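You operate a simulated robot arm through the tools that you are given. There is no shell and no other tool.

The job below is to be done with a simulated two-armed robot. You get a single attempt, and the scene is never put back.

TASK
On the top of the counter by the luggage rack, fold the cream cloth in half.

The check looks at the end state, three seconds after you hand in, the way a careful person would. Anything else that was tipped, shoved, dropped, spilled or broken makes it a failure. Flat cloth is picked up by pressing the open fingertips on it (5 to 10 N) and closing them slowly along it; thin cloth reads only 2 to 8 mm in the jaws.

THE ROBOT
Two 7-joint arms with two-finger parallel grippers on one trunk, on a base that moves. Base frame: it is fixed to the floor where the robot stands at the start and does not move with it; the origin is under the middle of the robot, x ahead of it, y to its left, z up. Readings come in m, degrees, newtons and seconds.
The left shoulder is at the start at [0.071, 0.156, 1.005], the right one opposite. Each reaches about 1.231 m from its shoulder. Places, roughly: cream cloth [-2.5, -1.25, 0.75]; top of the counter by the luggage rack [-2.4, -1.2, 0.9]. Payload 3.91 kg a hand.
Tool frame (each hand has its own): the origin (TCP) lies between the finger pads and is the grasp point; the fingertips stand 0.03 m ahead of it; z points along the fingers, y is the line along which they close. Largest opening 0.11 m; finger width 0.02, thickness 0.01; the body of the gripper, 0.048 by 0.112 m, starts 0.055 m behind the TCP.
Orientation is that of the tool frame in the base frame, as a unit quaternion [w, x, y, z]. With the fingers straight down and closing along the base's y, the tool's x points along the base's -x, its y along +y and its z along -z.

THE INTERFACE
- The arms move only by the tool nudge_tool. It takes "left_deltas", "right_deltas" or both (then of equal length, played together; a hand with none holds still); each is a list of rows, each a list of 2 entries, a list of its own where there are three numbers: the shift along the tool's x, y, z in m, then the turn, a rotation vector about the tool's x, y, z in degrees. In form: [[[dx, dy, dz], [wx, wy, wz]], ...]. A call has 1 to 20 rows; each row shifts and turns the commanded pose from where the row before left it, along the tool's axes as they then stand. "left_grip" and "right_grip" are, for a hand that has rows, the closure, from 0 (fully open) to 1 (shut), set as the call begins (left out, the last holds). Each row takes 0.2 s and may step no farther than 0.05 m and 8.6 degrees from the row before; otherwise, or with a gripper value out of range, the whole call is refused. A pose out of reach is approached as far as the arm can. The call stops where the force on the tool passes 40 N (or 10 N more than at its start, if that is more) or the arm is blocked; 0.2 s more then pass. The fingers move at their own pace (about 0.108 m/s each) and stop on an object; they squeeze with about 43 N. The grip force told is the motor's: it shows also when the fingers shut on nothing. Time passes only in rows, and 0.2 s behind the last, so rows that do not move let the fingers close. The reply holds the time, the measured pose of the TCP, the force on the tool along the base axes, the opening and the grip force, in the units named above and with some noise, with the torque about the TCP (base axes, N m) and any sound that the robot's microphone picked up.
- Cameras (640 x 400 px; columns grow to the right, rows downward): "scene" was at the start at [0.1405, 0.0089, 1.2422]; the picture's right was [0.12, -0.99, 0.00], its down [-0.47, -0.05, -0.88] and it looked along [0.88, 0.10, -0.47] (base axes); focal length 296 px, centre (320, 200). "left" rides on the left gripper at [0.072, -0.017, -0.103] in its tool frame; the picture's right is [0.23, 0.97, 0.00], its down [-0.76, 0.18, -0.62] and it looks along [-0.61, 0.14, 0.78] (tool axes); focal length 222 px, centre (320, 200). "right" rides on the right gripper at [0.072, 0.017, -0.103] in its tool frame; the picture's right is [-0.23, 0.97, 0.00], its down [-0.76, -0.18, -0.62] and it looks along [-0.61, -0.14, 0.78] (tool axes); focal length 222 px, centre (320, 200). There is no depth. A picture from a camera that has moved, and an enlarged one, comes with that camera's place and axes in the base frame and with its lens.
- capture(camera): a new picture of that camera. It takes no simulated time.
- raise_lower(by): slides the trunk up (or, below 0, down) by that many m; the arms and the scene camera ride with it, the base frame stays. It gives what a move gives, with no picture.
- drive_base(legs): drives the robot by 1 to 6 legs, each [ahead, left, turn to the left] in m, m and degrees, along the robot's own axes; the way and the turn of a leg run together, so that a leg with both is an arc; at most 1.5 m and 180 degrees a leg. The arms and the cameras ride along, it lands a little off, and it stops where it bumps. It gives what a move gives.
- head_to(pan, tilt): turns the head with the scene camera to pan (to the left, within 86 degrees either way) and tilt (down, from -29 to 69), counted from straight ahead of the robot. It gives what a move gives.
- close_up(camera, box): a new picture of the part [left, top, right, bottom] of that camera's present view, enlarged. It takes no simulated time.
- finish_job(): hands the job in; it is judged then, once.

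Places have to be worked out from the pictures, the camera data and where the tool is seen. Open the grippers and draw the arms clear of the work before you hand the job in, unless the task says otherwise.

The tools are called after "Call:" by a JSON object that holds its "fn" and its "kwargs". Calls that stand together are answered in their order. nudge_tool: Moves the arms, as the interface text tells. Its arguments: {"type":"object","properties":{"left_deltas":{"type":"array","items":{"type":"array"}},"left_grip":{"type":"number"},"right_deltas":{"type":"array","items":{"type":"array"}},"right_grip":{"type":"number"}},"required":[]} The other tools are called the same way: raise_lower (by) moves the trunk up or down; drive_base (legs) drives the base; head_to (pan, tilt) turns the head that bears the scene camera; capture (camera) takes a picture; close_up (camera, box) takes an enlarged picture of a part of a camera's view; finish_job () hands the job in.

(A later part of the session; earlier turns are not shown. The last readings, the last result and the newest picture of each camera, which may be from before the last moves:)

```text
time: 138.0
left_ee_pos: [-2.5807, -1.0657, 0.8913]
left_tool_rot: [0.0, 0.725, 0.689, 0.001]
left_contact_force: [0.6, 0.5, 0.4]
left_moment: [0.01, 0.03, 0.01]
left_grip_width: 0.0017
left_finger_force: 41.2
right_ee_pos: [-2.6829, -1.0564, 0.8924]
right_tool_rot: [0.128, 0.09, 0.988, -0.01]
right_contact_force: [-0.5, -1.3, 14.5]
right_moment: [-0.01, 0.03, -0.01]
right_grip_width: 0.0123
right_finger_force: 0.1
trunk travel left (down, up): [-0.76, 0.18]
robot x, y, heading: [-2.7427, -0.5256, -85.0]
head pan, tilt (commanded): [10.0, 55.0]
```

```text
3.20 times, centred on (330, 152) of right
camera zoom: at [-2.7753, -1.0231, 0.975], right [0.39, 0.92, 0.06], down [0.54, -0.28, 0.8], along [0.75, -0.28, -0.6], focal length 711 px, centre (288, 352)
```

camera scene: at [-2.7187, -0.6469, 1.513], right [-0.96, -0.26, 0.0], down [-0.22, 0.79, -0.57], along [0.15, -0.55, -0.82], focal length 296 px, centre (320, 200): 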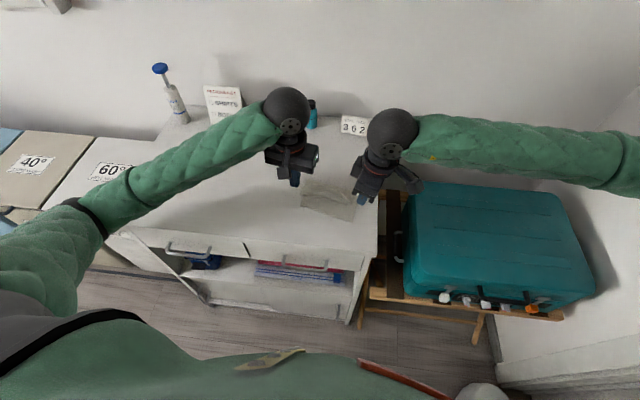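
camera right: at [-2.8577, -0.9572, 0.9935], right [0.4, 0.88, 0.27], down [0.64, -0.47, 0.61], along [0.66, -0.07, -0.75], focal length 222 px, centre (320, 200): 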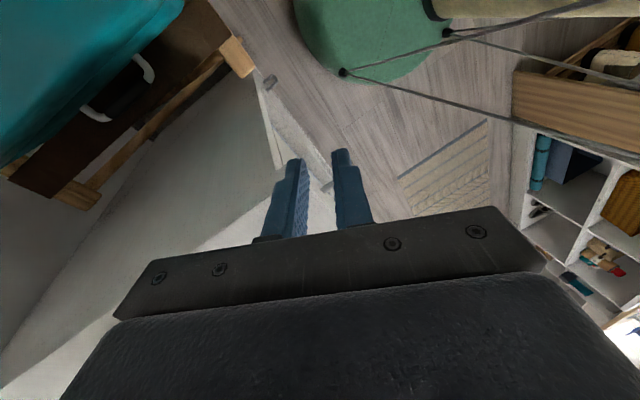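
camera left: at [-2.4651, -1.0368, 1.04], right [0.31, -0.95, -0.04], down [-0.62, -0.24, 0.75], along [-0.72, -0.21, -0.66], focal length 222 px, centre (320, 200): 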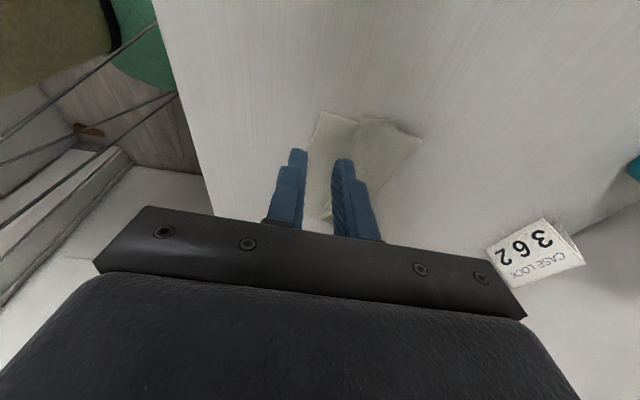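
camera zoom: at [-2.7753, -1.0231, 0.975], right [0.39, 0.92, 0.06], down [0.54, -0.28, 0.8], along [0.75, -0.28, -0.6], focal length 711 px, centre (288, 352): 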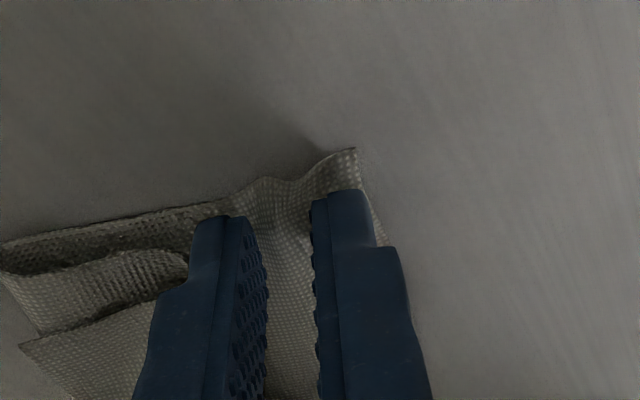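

A ripple is rising between the right fingers. I continue closing.

Call:
{"fn": "nudge_tool", "kwargs": {"right_deltas": [[[0, 0, 0], [0, 0, 0]]], "right_grip": 0.91}}

Call:
{"fn": "nudge_tool", "kwargs": {"right_deltas": [[[0, 0, -0.0002], [0, 0, 0]]], "right_grip": 0.94}}

Call:
{"fn": "nudge_tool", "kwargs": {"right_deltas": [[[0, 0, 0], [0, 0, 0]]], "right_grip": 0.97}}

Call:
{"fn": "nudge_tool", "kwargs": {"right_deltas": [[[0, 0, 0], [0, 0, 0]], [[0, 0, 0], [0, 0, 0]]], "right_grip": 1.0}}

Call:
{"fn": "close_up", "kwargs": {"camera": "right", "box": [230, 90, 430, 215]}}

```text
time: 138.4
left_ee_pos: [-2.5808, -1.0659, 0.8907]
left_tool_rot: [0.0, 0.724, 0.69, 0.0]
left_contact_force: [-0.8, -0.1, -0.1]
left_moment: [0.0, -0.01, 0.01]
left_grip_width: 0.002
left_finger_force: 41.8
right_ee_pos: [-2.6825, -1.0574, 0.8929]
right_tool_rot: [0.129, 0.089, 0.988, -0.01]
right_contact_force: [0.4, 0.6, 16.1]
right_moment: [0.02, 0.03, -0.01]
right_grip_width: 0.0084
right_finger_force: 0.1
trunk travel left (down, up): [-0.76, 0.18]
robot x, y, heading: [-2.7387, -0.5208, -84.6]
head pan, tilt (commanded): [10.0, 55.0]
```

```text
time: 138.8
left_ee_pos: [-2.5808, -1.0654, 0.8922]
left_tool_rot: [0.0, 0.724, 0.69, 0.0]
left_contact_force: [0.2, -0.8, 0.6]
left_moment: [-0.01, 0.04, 0.0]
left_grip_width: 0.0018
left_finger_force: 42.0
right_ee_pos: [-2.683, -1.0567, 0.8921]
right_tool_rot: [0.128, 0.089, 0.988, -0.01]
right_contact_force: [0.4, 0.1, 13.9]
right_moment: [0.01, -0.01, 0.01]
right_grip_width: 0.0055
right_finger_force: 0.0
trunk travel left (down, up): [-0.76, 0.18]
robot x, y, heading: [-2.7422, -0.5235, -84.6]
head pan, tilt (commanded): [10.0, 55.0]
```

```text
time: 139.2
left_ee_pos: [-2.5808, -1.0657, 0.8917]
left_tool_rot: [0.0, 0.724, 0.69, 0.0]
left_contact_force: [0.2, 0.2, -0.6]
left_moment: [-0.03, 0.02, -0.01]
left_grip_width: 0.0019
left_finger_force: 41.8
right_ee_pos: [-2.6826, -1.0567, 0.891]
right_tool_rot: [0.128, 0.089, 0.988, -0.01]
right_contact_force: [-0.1, 1.1, 12.8]
right_moment: [0.02, 0.1, 0.03]
right_grip_width: 0.0033
right_finger_force: 0.0
trunk travel left (down, up): [-0.76, 0.18]
robot x, y, heading: [-2.7412, -0.5263, -85.0]
head pan, tilt (commanded): [10.0, 55.0]
```

```text
time: 139.8
left_ee_pos: [-2.5807, -1.0669, 0.8912]
left_tool_rot: [-0.001, 0.724, 0.69, 0.001]
left_contact_force: [-1.0, 0.1, 0.6]
left_moment: [0.0, 0.05, 0.01]
left_grip_width: 0.0016
left_finger_force: 41.9
right_ee_pos: [-2.6839, -1.0549, 0.8935]
right_tool_rot: [0.129, 0.09, 0.988, -0.011]
right_contact_force: [-0.1, -0.5, 11.7]
right_moment: [-0.02, 0.0, -0.02]
right_grip_width: 0.0019
right_finger_force: 41.3
trunk travel left (down, up): [-0.76, 0.18]
robot x, y, heading: [-2.7417, -0.5231, -84.8]
head pan, tilt (commanded): [10.0, 55.0]
```

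```text
3.20 times, centred on (330, 152) of right
camera zoom: at [-2.7751, -1.0233, 0.9751], right [0.39, 0.92, 0.06], down [0.54, -0.28, 0.8], along [0.75, -0.28, -0.6], focal length 711 px, centre (288, 352)
```

zoom: 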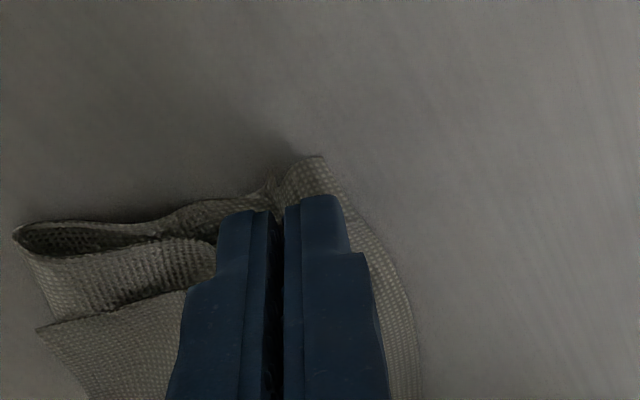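

Both jaws hold cloth now (1.6 and 1.9 mm). I lift both straight up, first 6 cm, and check.

Call:
{"fn": "nudge_tool", "kwargs": {"left_deltas": [[[0, 0, -0.015], [0, 0, 0]], [[0, 0, -0.015], [0, 0, 0]], [[0, 0, -0.015], [0, 0, 0]], [[0, 0, -0.015], [0, 0, 0]]], "right_deltas": [[[-0.0039, 0, -0.0145], [0, 0, 0]], [[-0.0039, 0, -0.0145], [0, 0, 0]], [[-0.0039, 0, -0.0145], [0, 0, 0]], [[-0.0039, 0, -0.0145], [0, 0, 0]]]}}

Call:
{"fn": "capture", "kwargs": {"camera": "scene"}}

Call:
{"fn": "capture", "kwargs": {"camera": "right"}}

Call:
{"fn": "capture", "kwargs": {"camera": "left"}}

```text
time: 140.8
left_ee_pos: [-2.5804, -1.0663, 0.9519]
left_tool_rot: [0.0, 0.724, 0.69, 0.001]
left_contact_force: [-2.1, 0.6, -0.4]
left_moment: [0.06, 0.08, 0.0]
left_grip_width: 0.0018
left_finger_force: 42.0
right_ee_pos: [-2.6836, -1.0584, 0.9528]
right_tool_rot: [0.129, 0.089, 0.988, -0.01]
right_contact_force: [1.6, 0.7, 0.2]
right_moment: [0.04, -0.06, 0.0]
right_grip_width: 0.0015
right_finger_force: 41.6
trunk travel left (down, up): [-0.76, 0.18]
robot x, y, heading: [-2.7392, -0.525, -85.0]
head pan, tilt (commanded): [10.0, 55.0]
```

```text
taken
camera scene: at [-2.7187, -0.6467, 1.5129], right [-0.96, -0.26, 0.0], down [-0.22, 0.79, -0.57], along [0.15, -0.55, -0.82], focal length 296 px, centre (320, 200)
```

scene: 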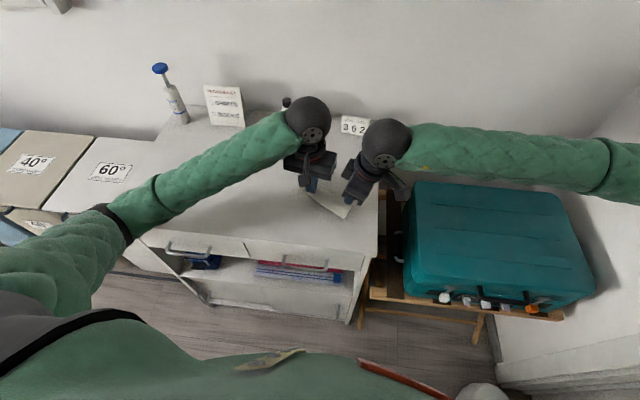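

```text
taken
camera right: at [-2.7755, -1.025, 1.0354], right [0.39, 0.92, 0.06], down [0.54, -0.28, 0.8], along [0.75, -0.28, -0.6], focal length 222 px, centre (320, 200)
```

right: 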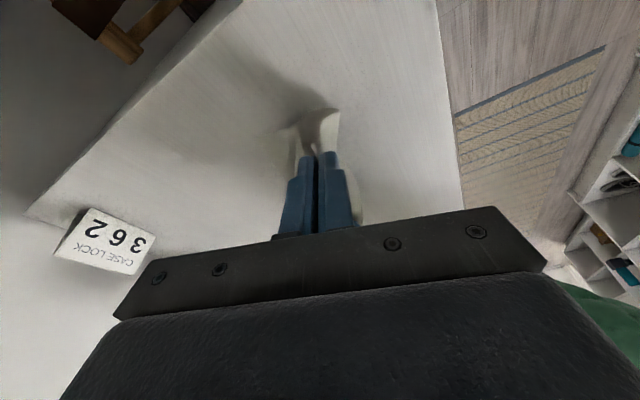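

```text
taken
camera left: at [-2.5935, -0.994, 1.0557], right [0.98, 0.18, 0.0], down [0.14, -0.77, 0.62], along [0.11, -0.61, -0.78], focal length 222 px, centre (320, 200)
```

left: 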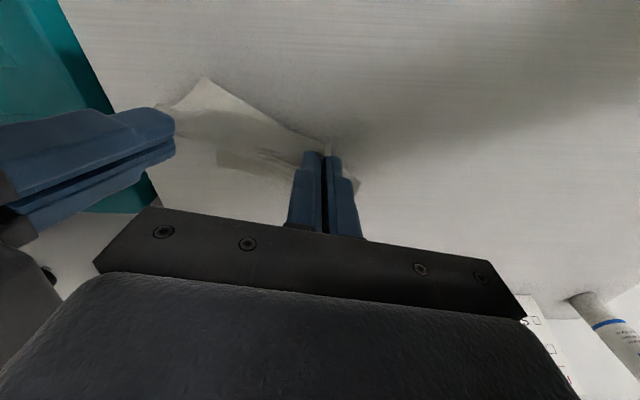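

Both corners lift well. I raise them another 14 cm so the cloth hangs and opens.

Call:
{"fn": "nudge_tool", "kwargs": {"left_deltas": [[[0, 0, -0.02], [0, 0, 0]], [[0, 0, -0.02], [0, 0, 0]], [[0, 0, -0.02], [0, 0, 0]], [[0, 0, -0.02], [0, 0, 0]]], "right_deltas": [[[-0.0051, 0, -0.0194], [0, 0, 0]], [[-0.0051, 0, -0.0194], [0, 0, 0]], [[-0.0051, 0, -0.0194], [0, 0, 0]], [[-0.0051, 0, -0.0194], [0, 0, 0]]]}}

Call:
{"fn": "capture", "kwargs": {"camera": "right"}}

Call:
{"fn": "capture", "kwargs": {"camera": "left"}}

```text
time: 141.8
left_ee_pos: [-2.5816, -1.0671, 1.0308]
left_tool_rot: [-0.001, 0.724, 0.69, 0.002]
left_contact_force: [-0.2, 0.4, 0.6]
left_moment: [0.0, 0.01, 0.0]
left_grip_width: 0.0018
left_finger_force: 41.5
right_ee_pos: [-2.6827, -1.0578, 1.0334]
right_tool_rot: [0.128, 0.089, 0.988, -0.01]
right_contact_force: [0.3, 0.0, 0.1]
right_moment: [0.0, -0.05, 0.01]
right_grip_width: 0.0019
right_finger_force: 41.9
trunk travel left (down, up): [-0.76, 0.18]
robot x, y, heading: [-2.7393, -0.5238, -84.9]
head pan, tilt (commanded): [10.0, 55.0]
```

```text
taken
camera right: at [-2.7747, -1.024, 1.1156], right [0.39, 0.92, 0.06], down [0.54, -0.28, 0.8], along [0.75, -0.28, -0.6], focal length 222 px, centre (320, 200)
```

right: 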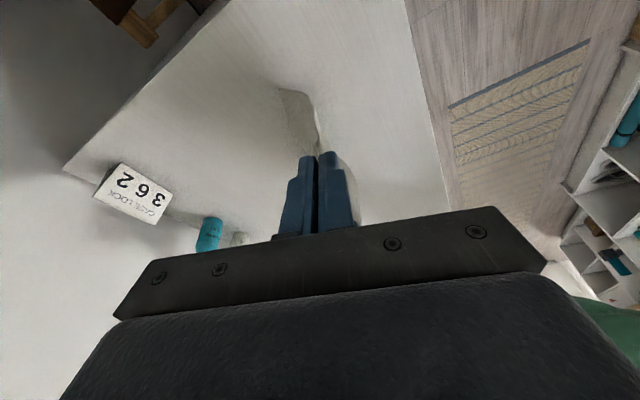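

```text
taken
camera left: at [-2.5945, -0.9945, 1.1353], right [0.98, 0.18, 0.0], down [0.14, -0.77, 0.62], along [0.11, -0.61, -0.78], focal length 222 px, centre (320, 200)
```

left: 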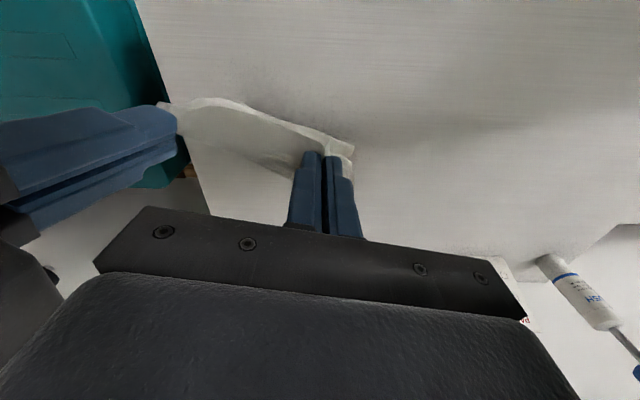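

I zoom in on the hanging cloth in both views.

Call:
{"fn": "close_up", "kwargs": {"camera": "right", "box": [240, 70, 360, 165]}}

Call:
{"fn": "close_up", "kwargs": {"camera": "left", "box": [140, 80, 380, 200]}}

Call:
{"fn": "close_up", "kwargs": {"camera": "scene", "box": [270, 100, 420, 240]}}

```text
4.21 times, centred on (300, 118) of right
camera zoom: at [-2.7747, -1.024, 1.1156], right [0.39, 0.92, 0.06], down [0.54, -0.28, 0.8], along [0.75, -0.28, -0.6], focal length 935 px, centre (404, 547)
```

zoom: 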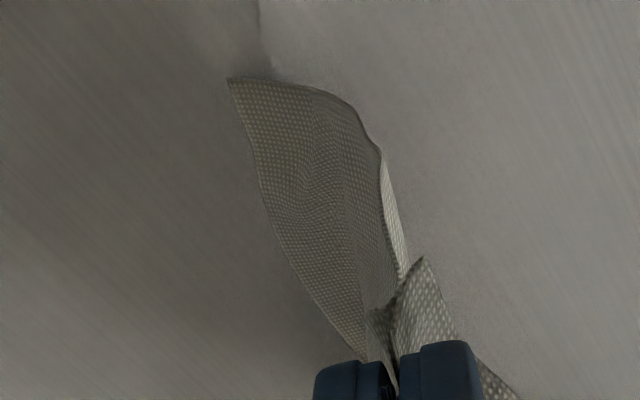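

```text
2.67 times, centred on (260, 140) of left
camera zoom: at [-2.5945, -0.9945, 1.1353], right [0.98, 0.18, 0.0], down [0.14, -0.77, 0.62], along [0.11, -0.61, -0.78], focal length 592 px, centre (480, 360)
```

zoom: 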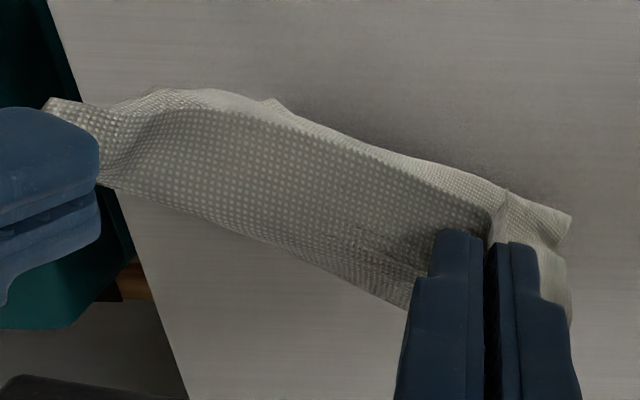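

```text
2.86 times, centred on (345, 170) of scene
camera zoom: at [-2.7188, -0.6467, 1.5129], right [-0.96, -0.26, 0.0], down [-0.22, 0.79, -0.57], along [0.15, -0.55, -0.82], focal length 844 px, centre (249, 286)
```

zoom: 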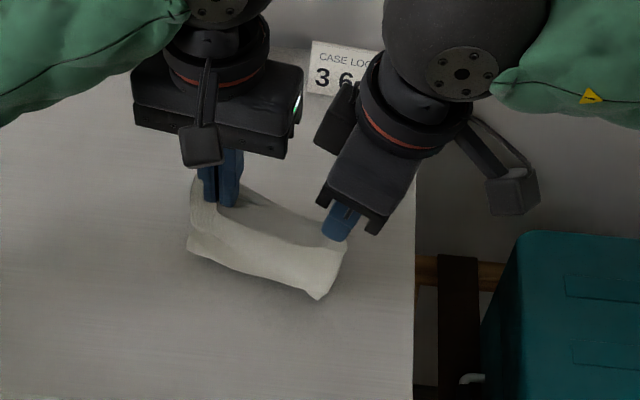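

The cloth hangs as a single sheet; I raise 6 cm more so its lower edge clears the top completely.

Call:
{"fn": "nudge_tool", "kwargs": {"left_deltas": [[[0, 0, -0.02], [0, 0, 0]], [[0, 0, -0.02], [0, 0, 0]], [[0, 0, -0.02], [0, 0, 0]], [[0, 0, 0], [0, 0, 0]]], "right_deltas": [[[-0.0051, 0, -0.0194], [0, 0, 0]], [[-0.0051, 0, -0.0194], [0, 0, 0]], [[-0.0051, 0, -0.0194], [0, 0, 0]], [[0, 0, 0], [0, 0, 0]]]}}

Call:
{"fn": "close_up", "kwargs": {"camera": "right", "box": [240, 70, 360, 165]}}

Call:
{"fn": "close_up", "kwargs": {"camera": "scene", "box": [270, 100, 420, 240]}}

```text
time: 142.8
left_ee_pos: [-2.5803, -1.0672, 1.0918]
left_tool_rot: [0.0, 0.724, 0.69, 0.0]
left_contact_force: [-1.2, -0.3, 0.7]
left_moment: [-0.01, 0.01, -0.05]
left_grip_width: 0.002
left_finger_force: 41.8
right_ee_pos: [-2.6825, -1.0587, 1.0921]
right_tool_rot: [0.128, 0.09, 0.988, -0.01]
right_contact_force: [0.8, 0.0, -0.4]
right_moment: [-0.01, -0.01, 0.02]
right_grip_width: 0.0014
right_finger_force: 41.2
trunk travel left (down, up): [-0.76, 0.18]
robot x, y, heading: [-2.7408, -0.5273, -84.8]
head pan, tilt (commanded): [10.0, 55.0]
```

```text
4.21 times, centred on (300, 118) of right
camera zoom: at [-2.7749, -1.0259, 1.1757], right [0.39, 0.92, 0.06], down [0.54, -0.28, 0.8], along [0.75, -0.28, -0.6], focal length 935 px, centre (404, 547)
```

zoom: 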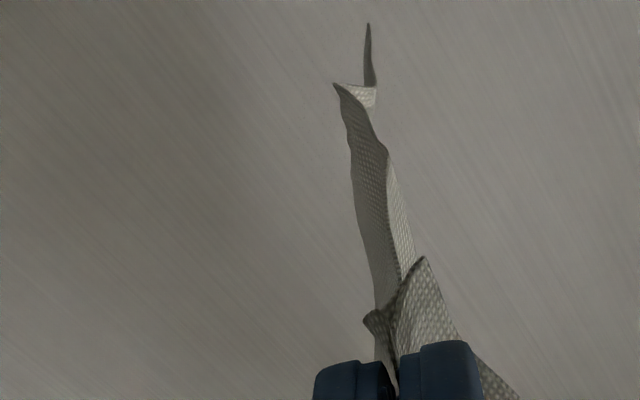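

```text
2.86 times, centred on (345, 170) of scene
camera zoom: at [-2.7186, -0.6471, 1.5129], right [-0.96, -0.26, 0.0], down [-0.22, 0.79, -0.57], along [0.15, -0.55, -0.82], focal length 844 px, centre (249, 286)
```

zoom: 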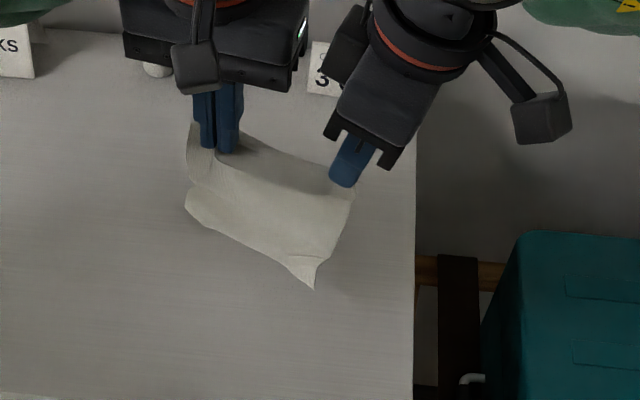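

The sheet hangs, but its lower left seems shorter than expected, perhaps still partly folded. I look with the left camera and from the scene camera in more detail.

Call:
{"fn": "capture", "kwargs": {"camera": "left"}}

Call:
{"fn": "close_up", "kwargs": {"camera": "scene", "box": [305, 135, 365, 210]}}

Call:
{"fn": "close_up", "kwargs": {"camera": "left", "box": [140, 70, 380, 200]}}

```text
taken
camera left: at [-2.5945, -0.9949, 1.1957], right [0.98, 0.18, 0.0], down [0.14, -0.77, 0.62], along [0.11, -0.61, -0.78], focal length 222 px, centre (320, 200)
```

left: 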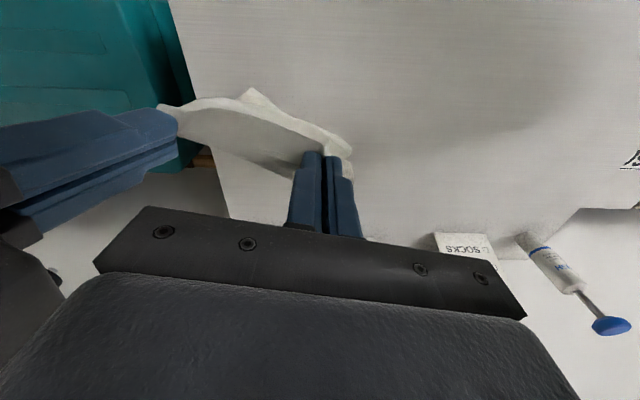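

```text
5.33 times, centred on (335, 172) of scene
camera zoom: at [-2.7186, -0.6471, 1.5129], right [-0.96, -0.26, 0.0], down [-0.22, 0.79, -0.57], along [0.15, -0.55, -0.82], focal length 1576 px, centre (240, 347)
```

zoom: 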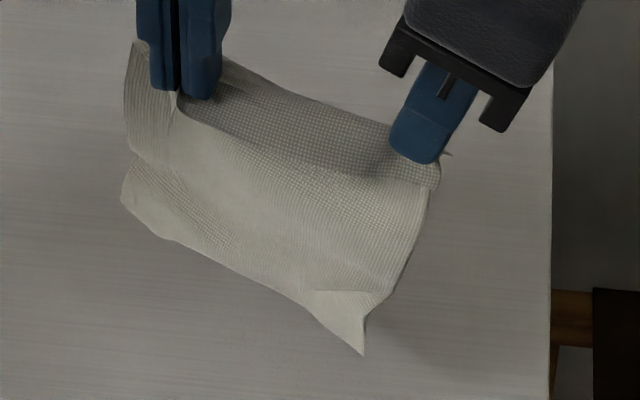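

```text
2.67 times, centred on (260, 135) of left
camera zoom: at [-2.5945, -0.9949, 1.1957], right [0.98, 0.18, 0.0], down [0.14, -0.77, 0.62], along [0.11, -0.61, -0.78], focal length 592 px, centre (480, 373)
```

zoom: 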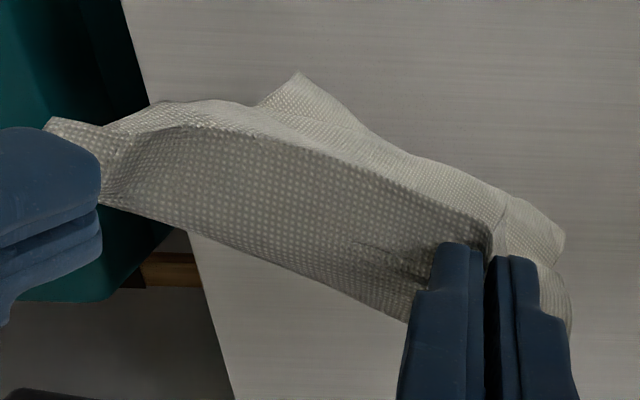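

At the right the sheet hangs nearly full length, but the lower-left corner still seems folded up behind. I shake both hands forward and back a few times to let it fall open.

Call:
{"fn": "nudge_tool", "kwargs": {"left_deltas": [[[-0.0396, 0.0055, 0], [0, 0, 0]], [[0.0396, -0.0055, 0], [0, 0, 0]], [[-0.0396, 0.0055, 0], [0, 0, 0]], [[0.0396, -0.0055, 0], [0, 0, 0]], [[-0.0396, 0.0055, 0], [0, 0, 0]], [[0.0396, -0.0055, 0], [0, 0, 0]], [[0, 0, 0], [0, 0, 0]], [[0, 0, 0], [0, 0, 0]]], "right_deltas": [[[-0.0104, -0.0386, 0.0026], [0, 0, 0]], [[0.0104, 0.0386, -0.0026], [0, 0, 0]], [[-0.0104, -0.0386, 0.0026], [0, 0, 0]], [[0.0104, 0.0386, -0.0026], [0, 0, 0]], [[-0.0104, -0.0386, 0.0026], [0, 0, 0]], [[0.0104, 0.0386, -0.0026], [0, 0, 0]], [[0, 0, 0], [0, 0, 0]], [[0, 0, 0], [0, 0, 0]]]}}

Call:
{"fn": "close_up", "kwargs": {"camera": "scene", "box": [300, 130, 370, 215]}}

Call:
{"fn": "close_up", "kwargs": {"camera": "left", "box": [140, 50, 380, 200]}}

Call:
{"fn": "close_up", "kwargs": {"camera": "right", "box": [240, 50, 360, 165]}}

```text
time: 144.6
left_ee_pos: [-2.5791, -1.0701, 1.0922]
left_tool_rot: [0.0, 0.724, 0.69, 0.001]
left_contact_force: [-6.0, 0.8, 0.1]
left_moment: [0.0, 0.18, -0.02]
left_grip_width: 0.0017
left_finger_force: 42.2
right_ee_pos: [-2.6849, -1.0575, 1.092]
right_tool_rot: [0.128, 0.09, 0.988, -0.009]
right_contact_force: [5.9, -1.1, -0.3]
right_moment: [0.03, -0.09, 0.04]
right_grip_width: 0.0016
right_finger_force: 41.6
trunk travel left (down, up): [-0.76, 0.18]
robot x, y, heading: [-2.7409, -0.5242, -84.4]
head pan, tilt (commanded): [10.0, 55.0]
```

```text
4.71 times, centred on (335, 172) of scene
camera zoom: at [-2.7186, -0.6483, 1.5128], right [-0.96, -0.26, 0.0], down [-0.22, 0.79, -0.57], along [0.15, -0.55, -0.82], focal length 1391 px, centre (249, 329)
```

zoom: 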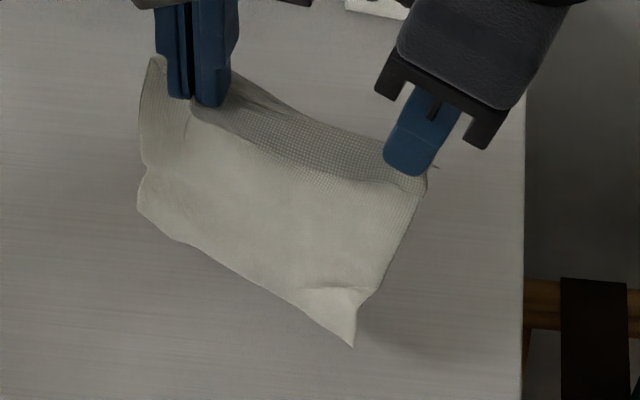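

```text
2.67 times, centred on (260, 125) of left
camera zoom: at [-2.5929, -0.9978, 1.1957], right [0.98, 0.18, 0.0], down [0.14, -0.77, 0.62], along [0.11, -0.61, -0.78], focal length 592 px, centre (480, 400)
```

zoom: 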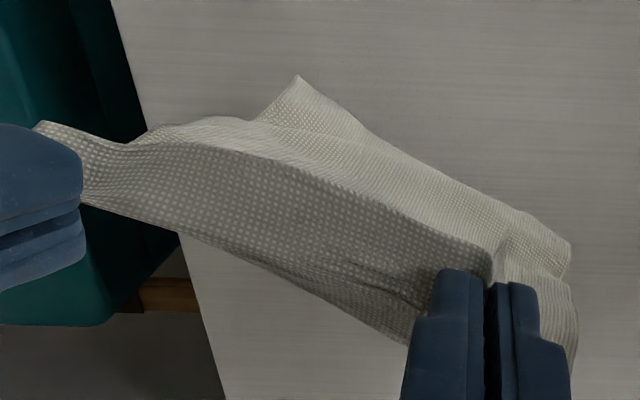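

```text
3.48 times, centred on (300, 108) of right
camera zoom: at [-2.7765, -1.0237, 1.1742], right [0.39, 0.92, 0.06], down [0.54, -0.28, 0.8], along [0.75, -0.28, -0.6], focal length 773 px, centre (390, 522)
```

zoom: 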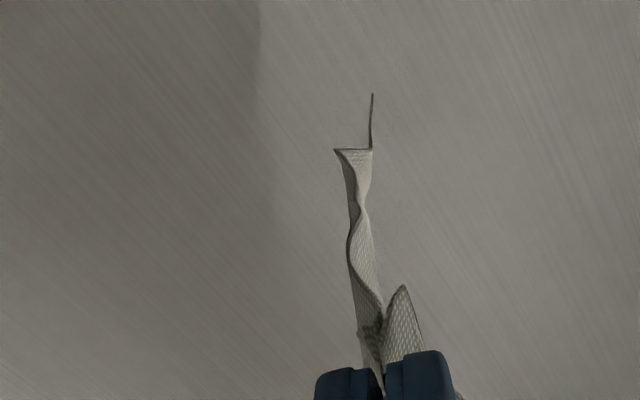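

Looking closely, the dark band is just the margin draped on my side; the sheet is single at the right, but at the lower left the cloth is still doubled, apparently because the left jaw also caught the end of the crease. I'll raise both hands, then let go with the left so the cloth hangs freely from corner C and opens, and regrasp corner D in the air.

Call:
{"fn": "nudge_tool", "kwargs": {"left_deltas": [[[0, -0.003, -0.02], [0, 0, 0]], [[0, 0, -0.02], [0, 0, 0]], [[0, 0, -0.02], [0, 0, 0]], [[0, 0, -0.02], [0, 0, 0]]], "right_deltas": [[[-0.0051, 0, -0.0194], [0, 0, 0]], [[-0.0051, 0, -0.0194], [0, 0, 0]], [[-0.0051, 0, -0.0194], [0, 0, 0]], [[-0.0051, 0, -0.0194], [0, 0, 0]]]}}

```text
time: 145.6
left_ee_pos: [-2.5832, -1.0686, 1.1717]
left_tool_rot: [-0.001, 0.724, 0.69, 0.0]
left_contact_force: [-0.6, 0.6, 0.3]
left_moment: [-0.02, -0.02, -0.02]
left_grip_width: 0.0017
left_finger_force: 41.7
right_ee_pos: [-2.684, -1.0569, 1.1733]
right_tool_rot: [0.129, 0.09, 0.987, -0.01]
right_contact_force: [-0.6, -0.6, -1.0]
right_moment: [0.01, 0.04, -0.02]
right_grip_width: 0.0015
right_finger_force: 41.0
trunk travel left (down, up): [-0.76, 0.18]
robot x, y, heading: [-2.7424, -0.5243, -84.8]
head pan, tilt (commanded): [10.0, 55.0]
```

Both are at 1.17 m. I check the cloth once more before releasing the left.

Call:
{"fn": "close_up", "kwargs": {"camera": "scene", "box": [290, 90, 390, 200]}}

Call:
{"fn": "close_up", "kwargs": {"camera": "right", "box": [240, 50, 360, 165]}}

```text
3.64 times, centred on (340, 145) of scene
camera zoom: at [-2.7188, -0.6468, 1.5129], right [-0.96, -0.26, 0.0], down [-0.22, 0.79, -0.57], along [0.15, -0.55, -0.82], focal length 1075 px, centre (247, 400)
```

zoom: 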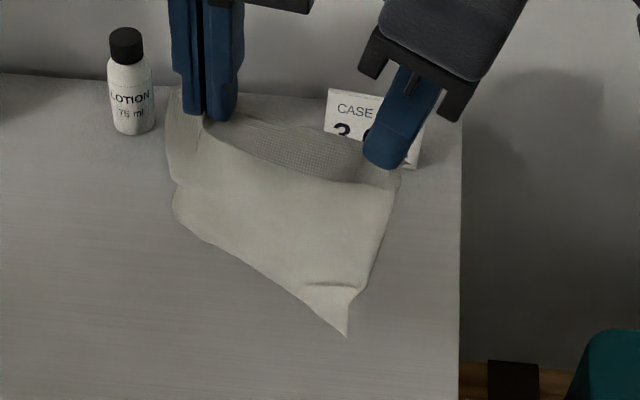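

```text
3.48 times, centred on (300, 108) of right
camera zoom: at [-2.776, -1.024, 1.2558], right [0.39, 0.92, 0.06], down [0.54, -0.28, 0.8], along [0.75, -0.28, -0.6], focal length 773 px, centre (390, 522)
```

zoom: 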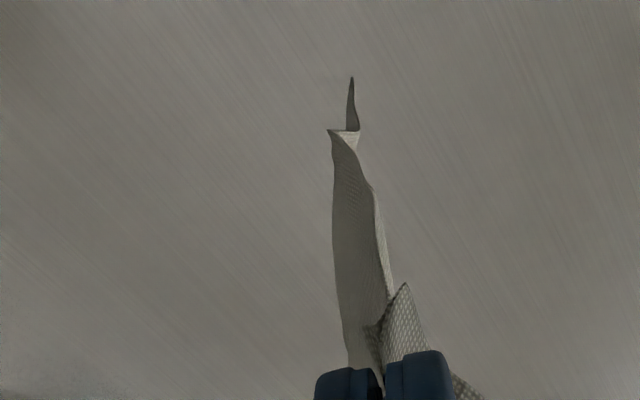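

It's ready. I open the left jaw and let that side fall, then look.

Call:
{"fn": "nudge_tool", "kwargs": {"left_deltas": [[[0, 0, 0], [0, 0, 0]], [[0, 0, 0], [0, 0, 0]], [[0, 0, -0.03], [0, 0, 0]], [[0, 0.03, -0.02], [0, 0, 0]], [[0, 0.045, 0], [0, 0, 0]], [[0, 0.045, 0], [0, 0, 0]]], "left_grip": 0.5}}

Call:
{"fn": "capture", "kwargs": {"camera": "scene"}}

Call:
{"fn": "close_up", "kwargs": {"camera": "scene", "box": [290, 90, 390, 230]}}

Call:
{"fn": "capture", "kwargs": {"camera": "right"}}

Call:
{"fn": "capture", "kwargs": {"camera": "left"}}

```text
time: 147.0
left_ee_pos: [-2.4631, -1.0708, 1.2225]
left_tool_rot: [0.0, 0.725, 0.689, 0.001]
left_contact_force: [0.3, -0.3, 0.4]
left_moment: [-0.02, 0.04, 0.0]
left_grip_width: 0.0548
left_finger_force: 0.0
right_ee_pos: [-2.6838, -1.0576, 1.1737]
right_tool_rot: [0.128, 0.09, 0.988, -0.011]
right_contact_force: [-1.4, 0.3, 0.0]
right_moment: [-0.01, 0.0, 0.01]
right_grip_width: 0.0018
right_finger_force: 42.0
trunk travel left (down, up): [-0.76, 0.18]
robot x, y, heading: [-2.745, -0.5243, -84.8]
head pan, tilt (commanded): [10.0, 55.0]
```

```text
taken
camera scene: at [-2.7179, -0.6459, 1.5131], right [-0.97, -0.26, 0.0], down [-0.21, 0.79, -0.57], along [0.15, -0.55, -0.82], focal length 296 px, centre (320, 200)
```

scene: 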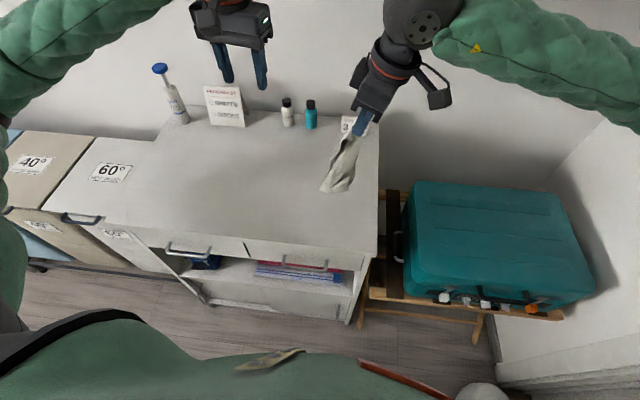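

```text
2.86 times, centred on (340, 160) of scene
camera zoom: at [-2.7179, -0.6459, 1.5131], right [-0.97, -0.26, 0.0], down [-0.21, 0.79, -0.57], along [0.15, -0.55, -0.82], focal length 844 px, centre (263, 314)
```

zoom: 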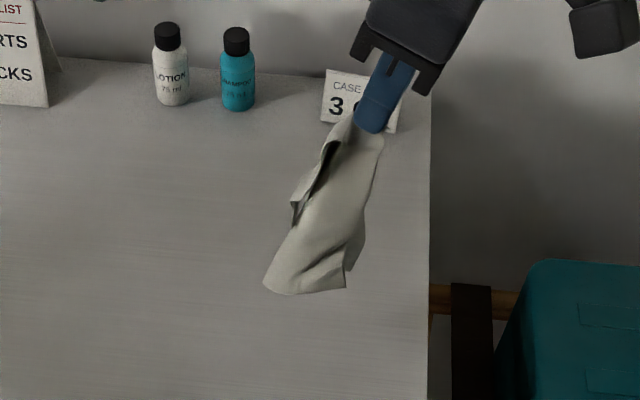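

```text
taken
camera right: at [-2.7758, -1.0232, 1.2561], right [0.39, 0.92, 0.06], down [0.54, -0.28, 0.8], along [0.75, -0.28, -0.6], focal length 222 px, centre (320, 200)
```

right: 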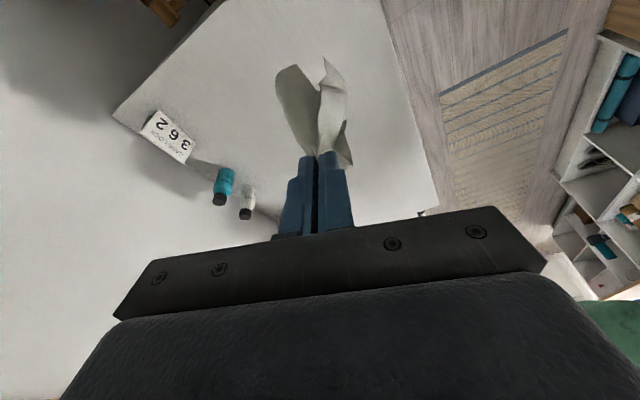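

```text
taken
camera left: at [-2.4767, -0.9993, 1.327], right [0.98, 0.18, 0.0], down [0.14, -0.77, 0.62], along [0.11, -0.61, -0.78], focal length 222 px, centre (320, 200)
```

left: 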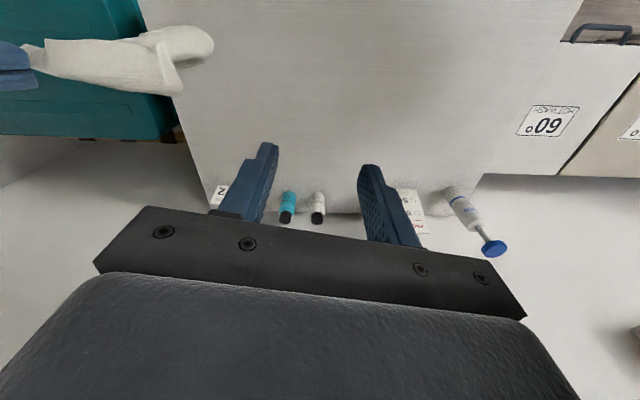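

The cloth now hangs free from corner C, rolled along its diagonal. I zoom in to find corner D.

Call:
{"fn": "close_up", "kwargs": {"camera": "scene", "box": [310, 120, 370, 200]}}

Call:
{"fn": "close_up", "kwargs": {"camera": "right", "box": [250, 45, 380, 170]}}

Call:
{"fn": "close_up", "kwargs": {"camera": "left", "box": [0, 0, 240, 130]}}

```text
5.00 times, centred on (340, 160) of scene
camera zoom: at [-2.7179, -0.6459, 1.5131], right [-0.97, -0.26, 0.0], down [-0.21, 0.79, -0.57], along [0.15, -0.55, -0.82], focal length 1478 px, centre (220, 400)
```

zoom: 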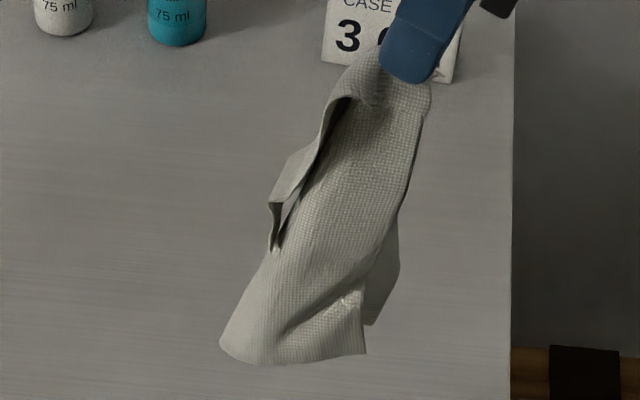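

```text
3.20 times, centred on (315, 108) of right
camera zoom: at [-2.7758, -1.0232, 1.2561], right [0.39, 0.92, 0.06], down [0.54, -0.28, 0.8], along [0.75, -0.28, -0.6], focal length 711 px, centre (336, 496)
```

zoom: 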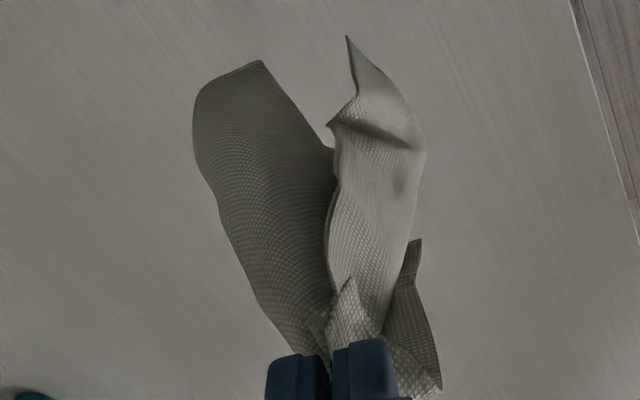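

```text
2.67 times, centred on (120, 65) of left
camera zoom: at [-2.4767, -0.9993, 1.327], right [0.98, 0.18, 0.0], down [0.14, -0.77, 0.62], along [0.11, -0.61, -0.78], focal length 592 px, centre (853, 560)
```

zoom: 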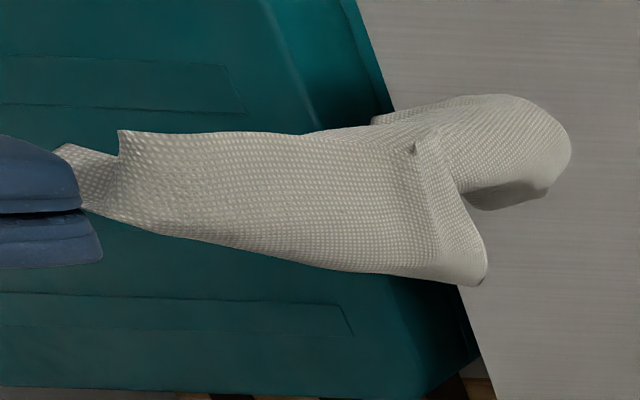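

Everything is free now. The sheet curls concave to the left, so I'll lay it out along its diagonal: carry corner C forward-left over the counter, let the lowest corner (A) touch, then draw C back to its place while lowering so the cloth opens flat. First I move the right hand forward-left.

Call:
{"fn": "nudge_tool", "kwargs": {"right_deltas": [[[-0.0269, -0.0234, 0.0071], [0, 0, 0]], [[-0.0269, -0.0234, 0.0071], [0, 0, 0]], [[-0.0269, -0.0234, 0.0071], [0, 0, 0]]]}}

Call:
{"fn": "capture", "kwargs": {"camera": "scene"}}

```text
time: 147.8
left_ee_pos: [-2.4625, -1.073, 1.2215]
left_tool_rot: [-0.001, 0.724, 0.69, 0.001]
left_contact_force: [0.3, -0.2, -0.3]
left_moment: [-0.04, 0.02, 0.03]
left_grip_width: 0.0551
left_finger_force: 0.0
right_ee_pos: [-2.6146, -1.1421, 1.1753]
right_tool_rot: [0.128, 0.09, 0.988, -0.01]
right_contact_force: [-0.9, 0.4, -0.5]
right_moment: [0.05, -0.01, -0.01]
right_grip_width: 0.0017
right_finger_force: 41.0
trunk travel left (down, up): [-0.76, 0.18]
robot x, y, heading: [-2.7414, -0.528, -84.8]
head pan, tilt (commanded): [10.0, 55.0]
```

```text
taken
camera scene: at [-2.7178, -0.6479, 1.5128], right [-0.97, -0.26, 0.0], down [-0.22, 0.79, -0.57], along [0.15, -0.55, -0.82], focal length 296 px, centre (320, 200)
```

scene: 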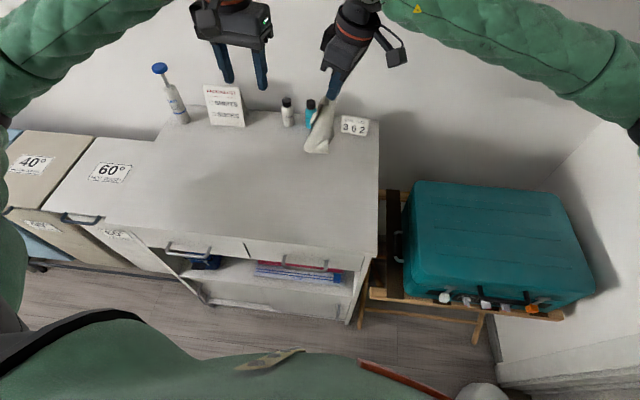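

Reach is fine and the cloth follows. I go the remaining distance.

Call:
{"fn": "nudge_tool", "kwargs": {"right_deltas": [[[-0.0269, -0.0234, 0.0071], [0, 0, 0]], [[-0.02, -0.0175, 0.0053], [0, 0, 0]]], "left_deltas": [[[0.03, 0.03, 0], [0, 0, 0]], [[0.03, 0.03, 0], [0, 0, 0]]]}}

Call:
{"fn": "close_up", "kwargs": {"camera": "scene", "box": [260, 60, 400, 180]}}

Call:
{"fn": "close_up", "kwargs": {"camera": "right", "box": [230, 30, 400, 170]}}

```text
time: 148.4
left_ee_pos: [-2.4017, -1.0128, 1.2212]
left_tool_rot: [-0.002, 0.725, 0.688, 0.0]
left_contact_force: [0.6, 0.4, 1.4]
left_moment: [-0.01, 0.02, 0.0]
left_grip_width: 0.0547
left_finger_force: 0.1
right_ee_pos: [-2.5715, -1.1914, 1.1751]
right_tool_rot: [0.129, 0.091, 0.987, -0.011]
right_contact_force: [-0.1, 0.0, -0.6]
right_moment: [-0.02, -0.03, 0.02]
right_grip_width: 0.0016
right_finger_force: 42.1
trunk travel left (down, up): [-0.76, 0.18]
robot x, y, heading: [-2.7439, -0.5252, -85.1]
head pan, tilt (commanded): [10.0, 55.0]
```

```text
3.33 times, centred on (330, 120) of scene
camera zoom: at [-2.7173, -0.6455, 1.5131], right [-0.97, -0.26, 0.0], down [-0.21, 0.79, -0.57], along [0.15, -0.55, -0.82], focal length 985 px, centre (287, 467)
```

zoom: 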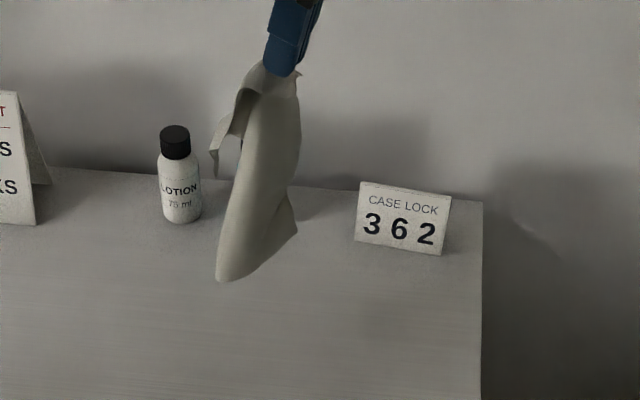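

```text
2.86 times, centred on (315, 100) of right
camera zoom: at [-2.6647, -1.1581, 1.2579], right [0.39, 0.92, 0.06], down [0.54, -0.28, 0.8], along [0.75, -0.28, -0.6], focal length 635 px, centre (334, 486)
```

zoom: 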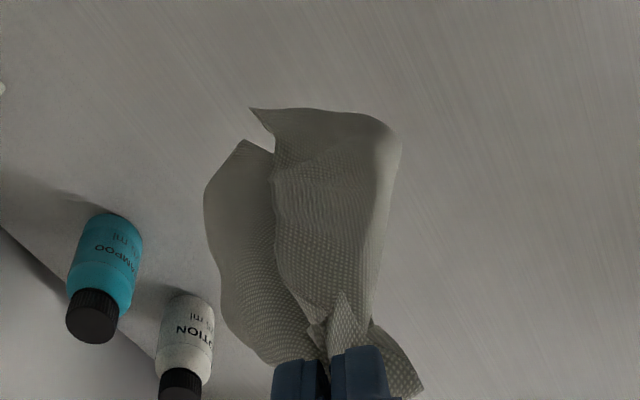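

The cloth hangs about 8 cm above the top, clear of the bottles. I let it settle, then lower until the lowest corner touches near (-2.51,-1.20).

Call:
{"fn": "nudge_tool", "kwargs": {"right_deltas": [[[0, 0, 0], [0, 0, 0]], [[0, 0, 0], [0, 0, 0]], [[0.0033, 0.007, 0.0191], [0, 0, 0]], [[0.0033, 0.007, 0.0191], [0, 0, 0]], [[0.0033, 0.007, 0.0191], [0, 0, 0]], [[0.0033, 0.007, 0.0191], [0, 0, 0]], [[0, 0, 0], [0, 0, 0]]]}}

Call:
{"fn": "close_up", "kwargs": {"camera": "scene", "box": [250, 70, 390, 190]}}

Call:
{"fn": "close_up", "kwargs": {"camera": "right", "box": [230, 30, 400, 170]}}

```text
time: 150.0
left_ee_pos: [-2.4023, -1.0137, 1.2212]
left_tool_rot: [0.0, 0.724, 0.69, 0.001]
left_contact_force: [0.8, 0.7, 0.1]
left_moment: [0.02, 0.01, -0.01]
left_grip_width: 0.055
left_finger_force: 0.0
right_ee_pos: [-2.5609, -1.164, 1.0961]
right_tool_rot: [0.128, 0.09, 0.988, -0.009]
right_contact_force: [0.0, -0.1, 0.1]
right_moment: [0.04, -0.01, 0.01]
right_grip_width: 0.0016
right_finger_force: 41.7
trunk travel left (down, up): [-0.76, 0.18]
robot x, y, heading: [-2.738, -0.5244, -85.1]
head pan, tilt (commanded): [10.0, 55.0]
```

```text
3.33 times, centred on (320, 130) of scene
camera zoom: at [-2.7185, -0.6468, 1.513], right [-0.96, -0.26, 0.0], down [-0.22, 0.79, -0.57], along [0.15, -0.55, -0.82], focal length 985 px, centre (320, 433)
```

zoom: 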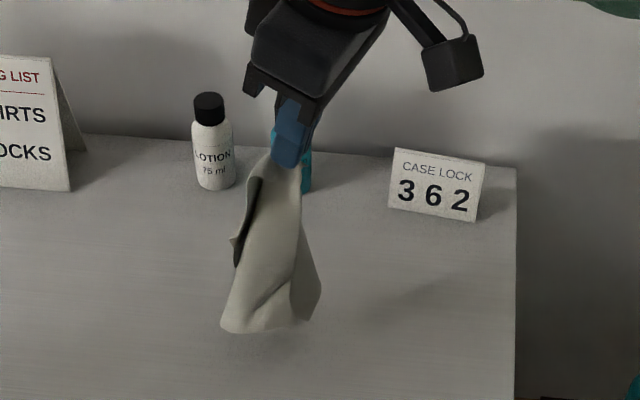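

```text
2.86 times, centred on (315, 100) of right
camera zoom: at [-2.6532, -1.1306, 1.1788], right [0.39, 0.92, 0.06], down [0.54, -0.28, 0.8], along [0.75, -0.28, -0.6], focal length 635 px, centre (334, 486)
```

zoom: 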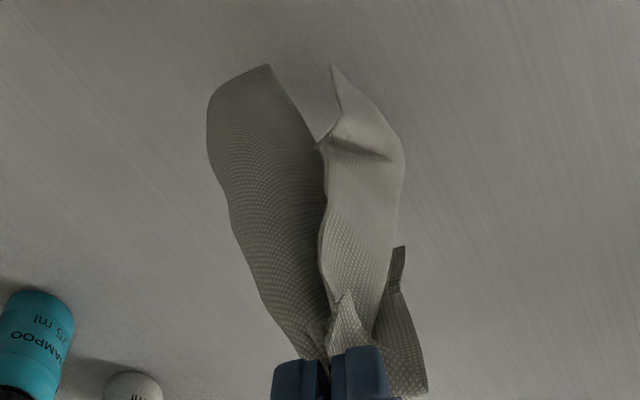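

The bottom is just reaching the top. I lay it out by moving C right and toward me while lowering, in small steps.

Call:
{"fn": "nudge_tool", "kwargs": {"right_deltas": [[[0.0171, 0.0085, 0.0022], [0, 0, 0]], [[0.0171, 0.0085, 0.0022], [0, 0, 0]], [[0.016, 0.0075, 0.0054], [0, 0, 0]], [[0.016, 0.0075, 0.0054], [0, 0, 0]], [[0.0153, 0.0067, 0.0083], [0, 0, 0]], [[0.0153, 0.0067, 0.0083], [0, 0, 0]]]}}

Call:
{"fn": "close_up", "kwargs": {"camera": "scene", "box": [260, 100, 400, 220]}}

Call:
{"fn": "close_up", "kwargs": {"camera": "right", "box": [200, 30, 400, 170]}}

```text
time: 151.4
left_ee_pos: [-2.4021, -1.0142, 1.2211]
left_tool_rot: [-0.001, 0.724, 0.69, 0.001]
left_contact_force: [0.2, -0.2, 0.2]
left_moment: [0.0, -0.04, 0.01]
left_grip_width: 0.0551
left_finger_force: 0.0
right_ee_pos: [-2.6394, -1.1045, 1.0409]
right_tool_rot: [0.129, 0.09, 0.988, -0.01]
right_contact_force: [-0.4, 0.6, -0.6]
right_moment: [-0.01, -0.03, 0.03]
right_grip_width: 0.0016
right_finger_force: 41.5
trunk travel left (down, up): [-0.76, 0.18]
robot x, y, heading: [-2.7412, -0.5276, -84.6]
head pan, tilt (commanded): [10.0, 55.0]
```

```text
3.33 times, centred on (330, 160) of scene
camera zoom: at [-2.7192, -0.6468, 1.513], right [-0.96, -0.26, 0.0], down [-0.22, 0.79, -0.57], along [0.15, -0.55, -0.82], focal length 985 px, centre (287, 333)
```

zoom: 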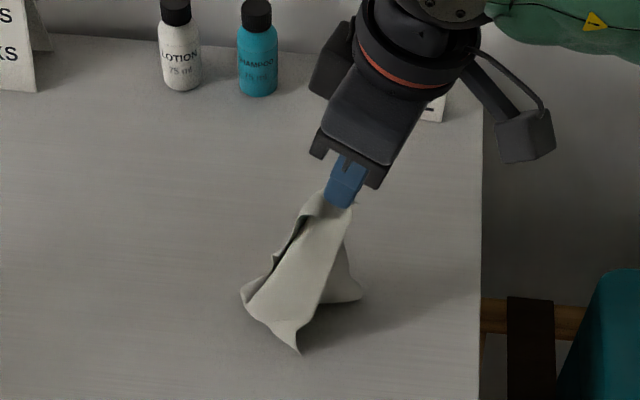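

```text
2.86 times, centred on (300, 100) of right
camera zoom: at [-2.7306, -1.0713, 1.1236], right [0.39, 0.92, 0.06], down [0.53, -0.28, 0.8], along [0.75, -0.28, -0.6], focal length 635 px, centre (377, 486)
```

zoom: 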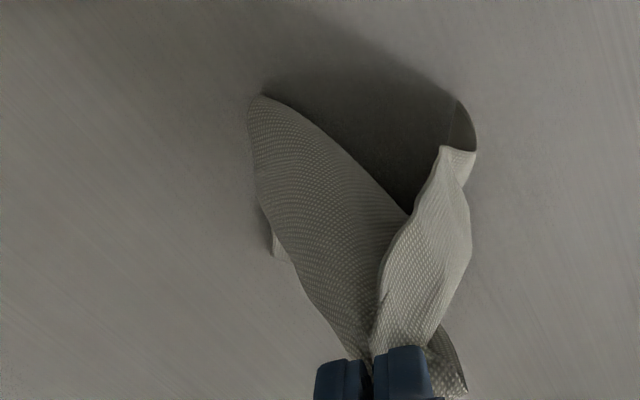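

The sheet stands like a small tent and is spreading. I continue laying it down.

Call:
{"fn": "nudge_tool", "kwargs": {"right_deltas": [[[0.0139, 0.0055, 0.0112], [0, 0, 0]], [[0.0139, 0.0055, 0.0112], [0, 0, 0]], [[0.012, 0.0043, 0.0134], [0, 0, 0]], [[0.012, 0.0043, 0.0134], [0, 0, 0]], [[0.01, 0.003, 0.0156], [0, 0, 0]], [[0.01, 0.003, 0.0156], [0, 0, 0]]]}}

Call:
{"fn": "close_up", "kwargs": {"camera": "scene", "box": [270, 120, 390, 230]}}

Call:
{"fn": "close_up", "kwargs": {"camera": "right", "box": [200, 30, 420, 170]}}

```text
time: 152.8
left_ee_pos: [-2.403, -1.0141, 1.221]
left_tool_rot: [-0.001, 0.724, 0.69, 0.001]
left_contact_force: [0.6, 0.3, -0.3]
left_moment: [0.0, 0.03, -0.02]
left_grip_width: 0.0549
left_finger_force: 0.1
right_ee_pos: [-2.6802, -1.0711, 0.9428]
right_tool_rot: [0.128, 0.09, 0.988, -0.01]
right_contact_force: [-0.1, 0.0, -0.1]
right_moment: [0.03, 0.0, 0.01]
right_grip_width: 0.0016
right_finger_force: 41.8
trunk travel left (down, up): [-0.76, 0.18]
robot x, y, heading: [-2.7423, -0.5234, -85.0]
head pan, tilt (commanded): [10.0, 55.0]
```

```text
3.64 times, centred on (330, 175) of scene
camera zoom: at [-2.7189, -0.6469, 1.513], right [-0.96, -0.26, 0.0], down [-0.22, 0.79, -0.57], along [0.15, -0.55, -0.82], focal length 1075 px, centre (284, 291)
```

zoom: 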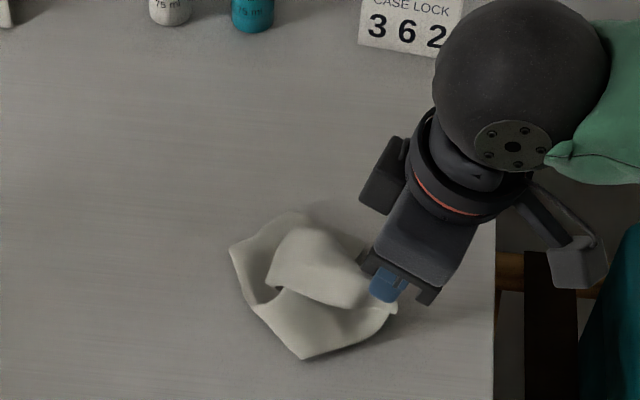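

```text
2.86 times, centred on (310, 100) of right
camera zoom: at [-2.7733, -1.0368, 1.0253], right [0.39, 0.92, 0.06], down [0.54, -0.28, 0.8], along [0.75, -0.28, -0.6], focal length 635 px, centre (349, 486)
```

zoom: 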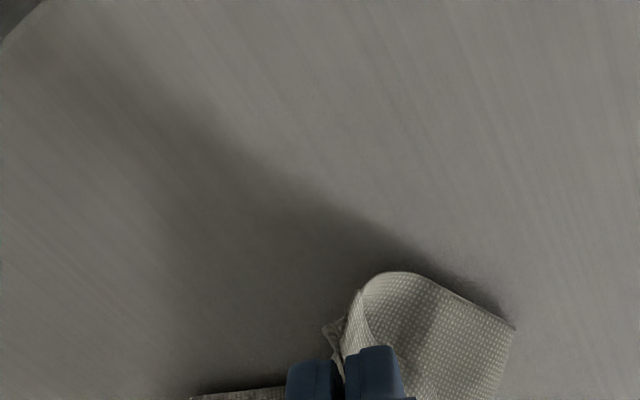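

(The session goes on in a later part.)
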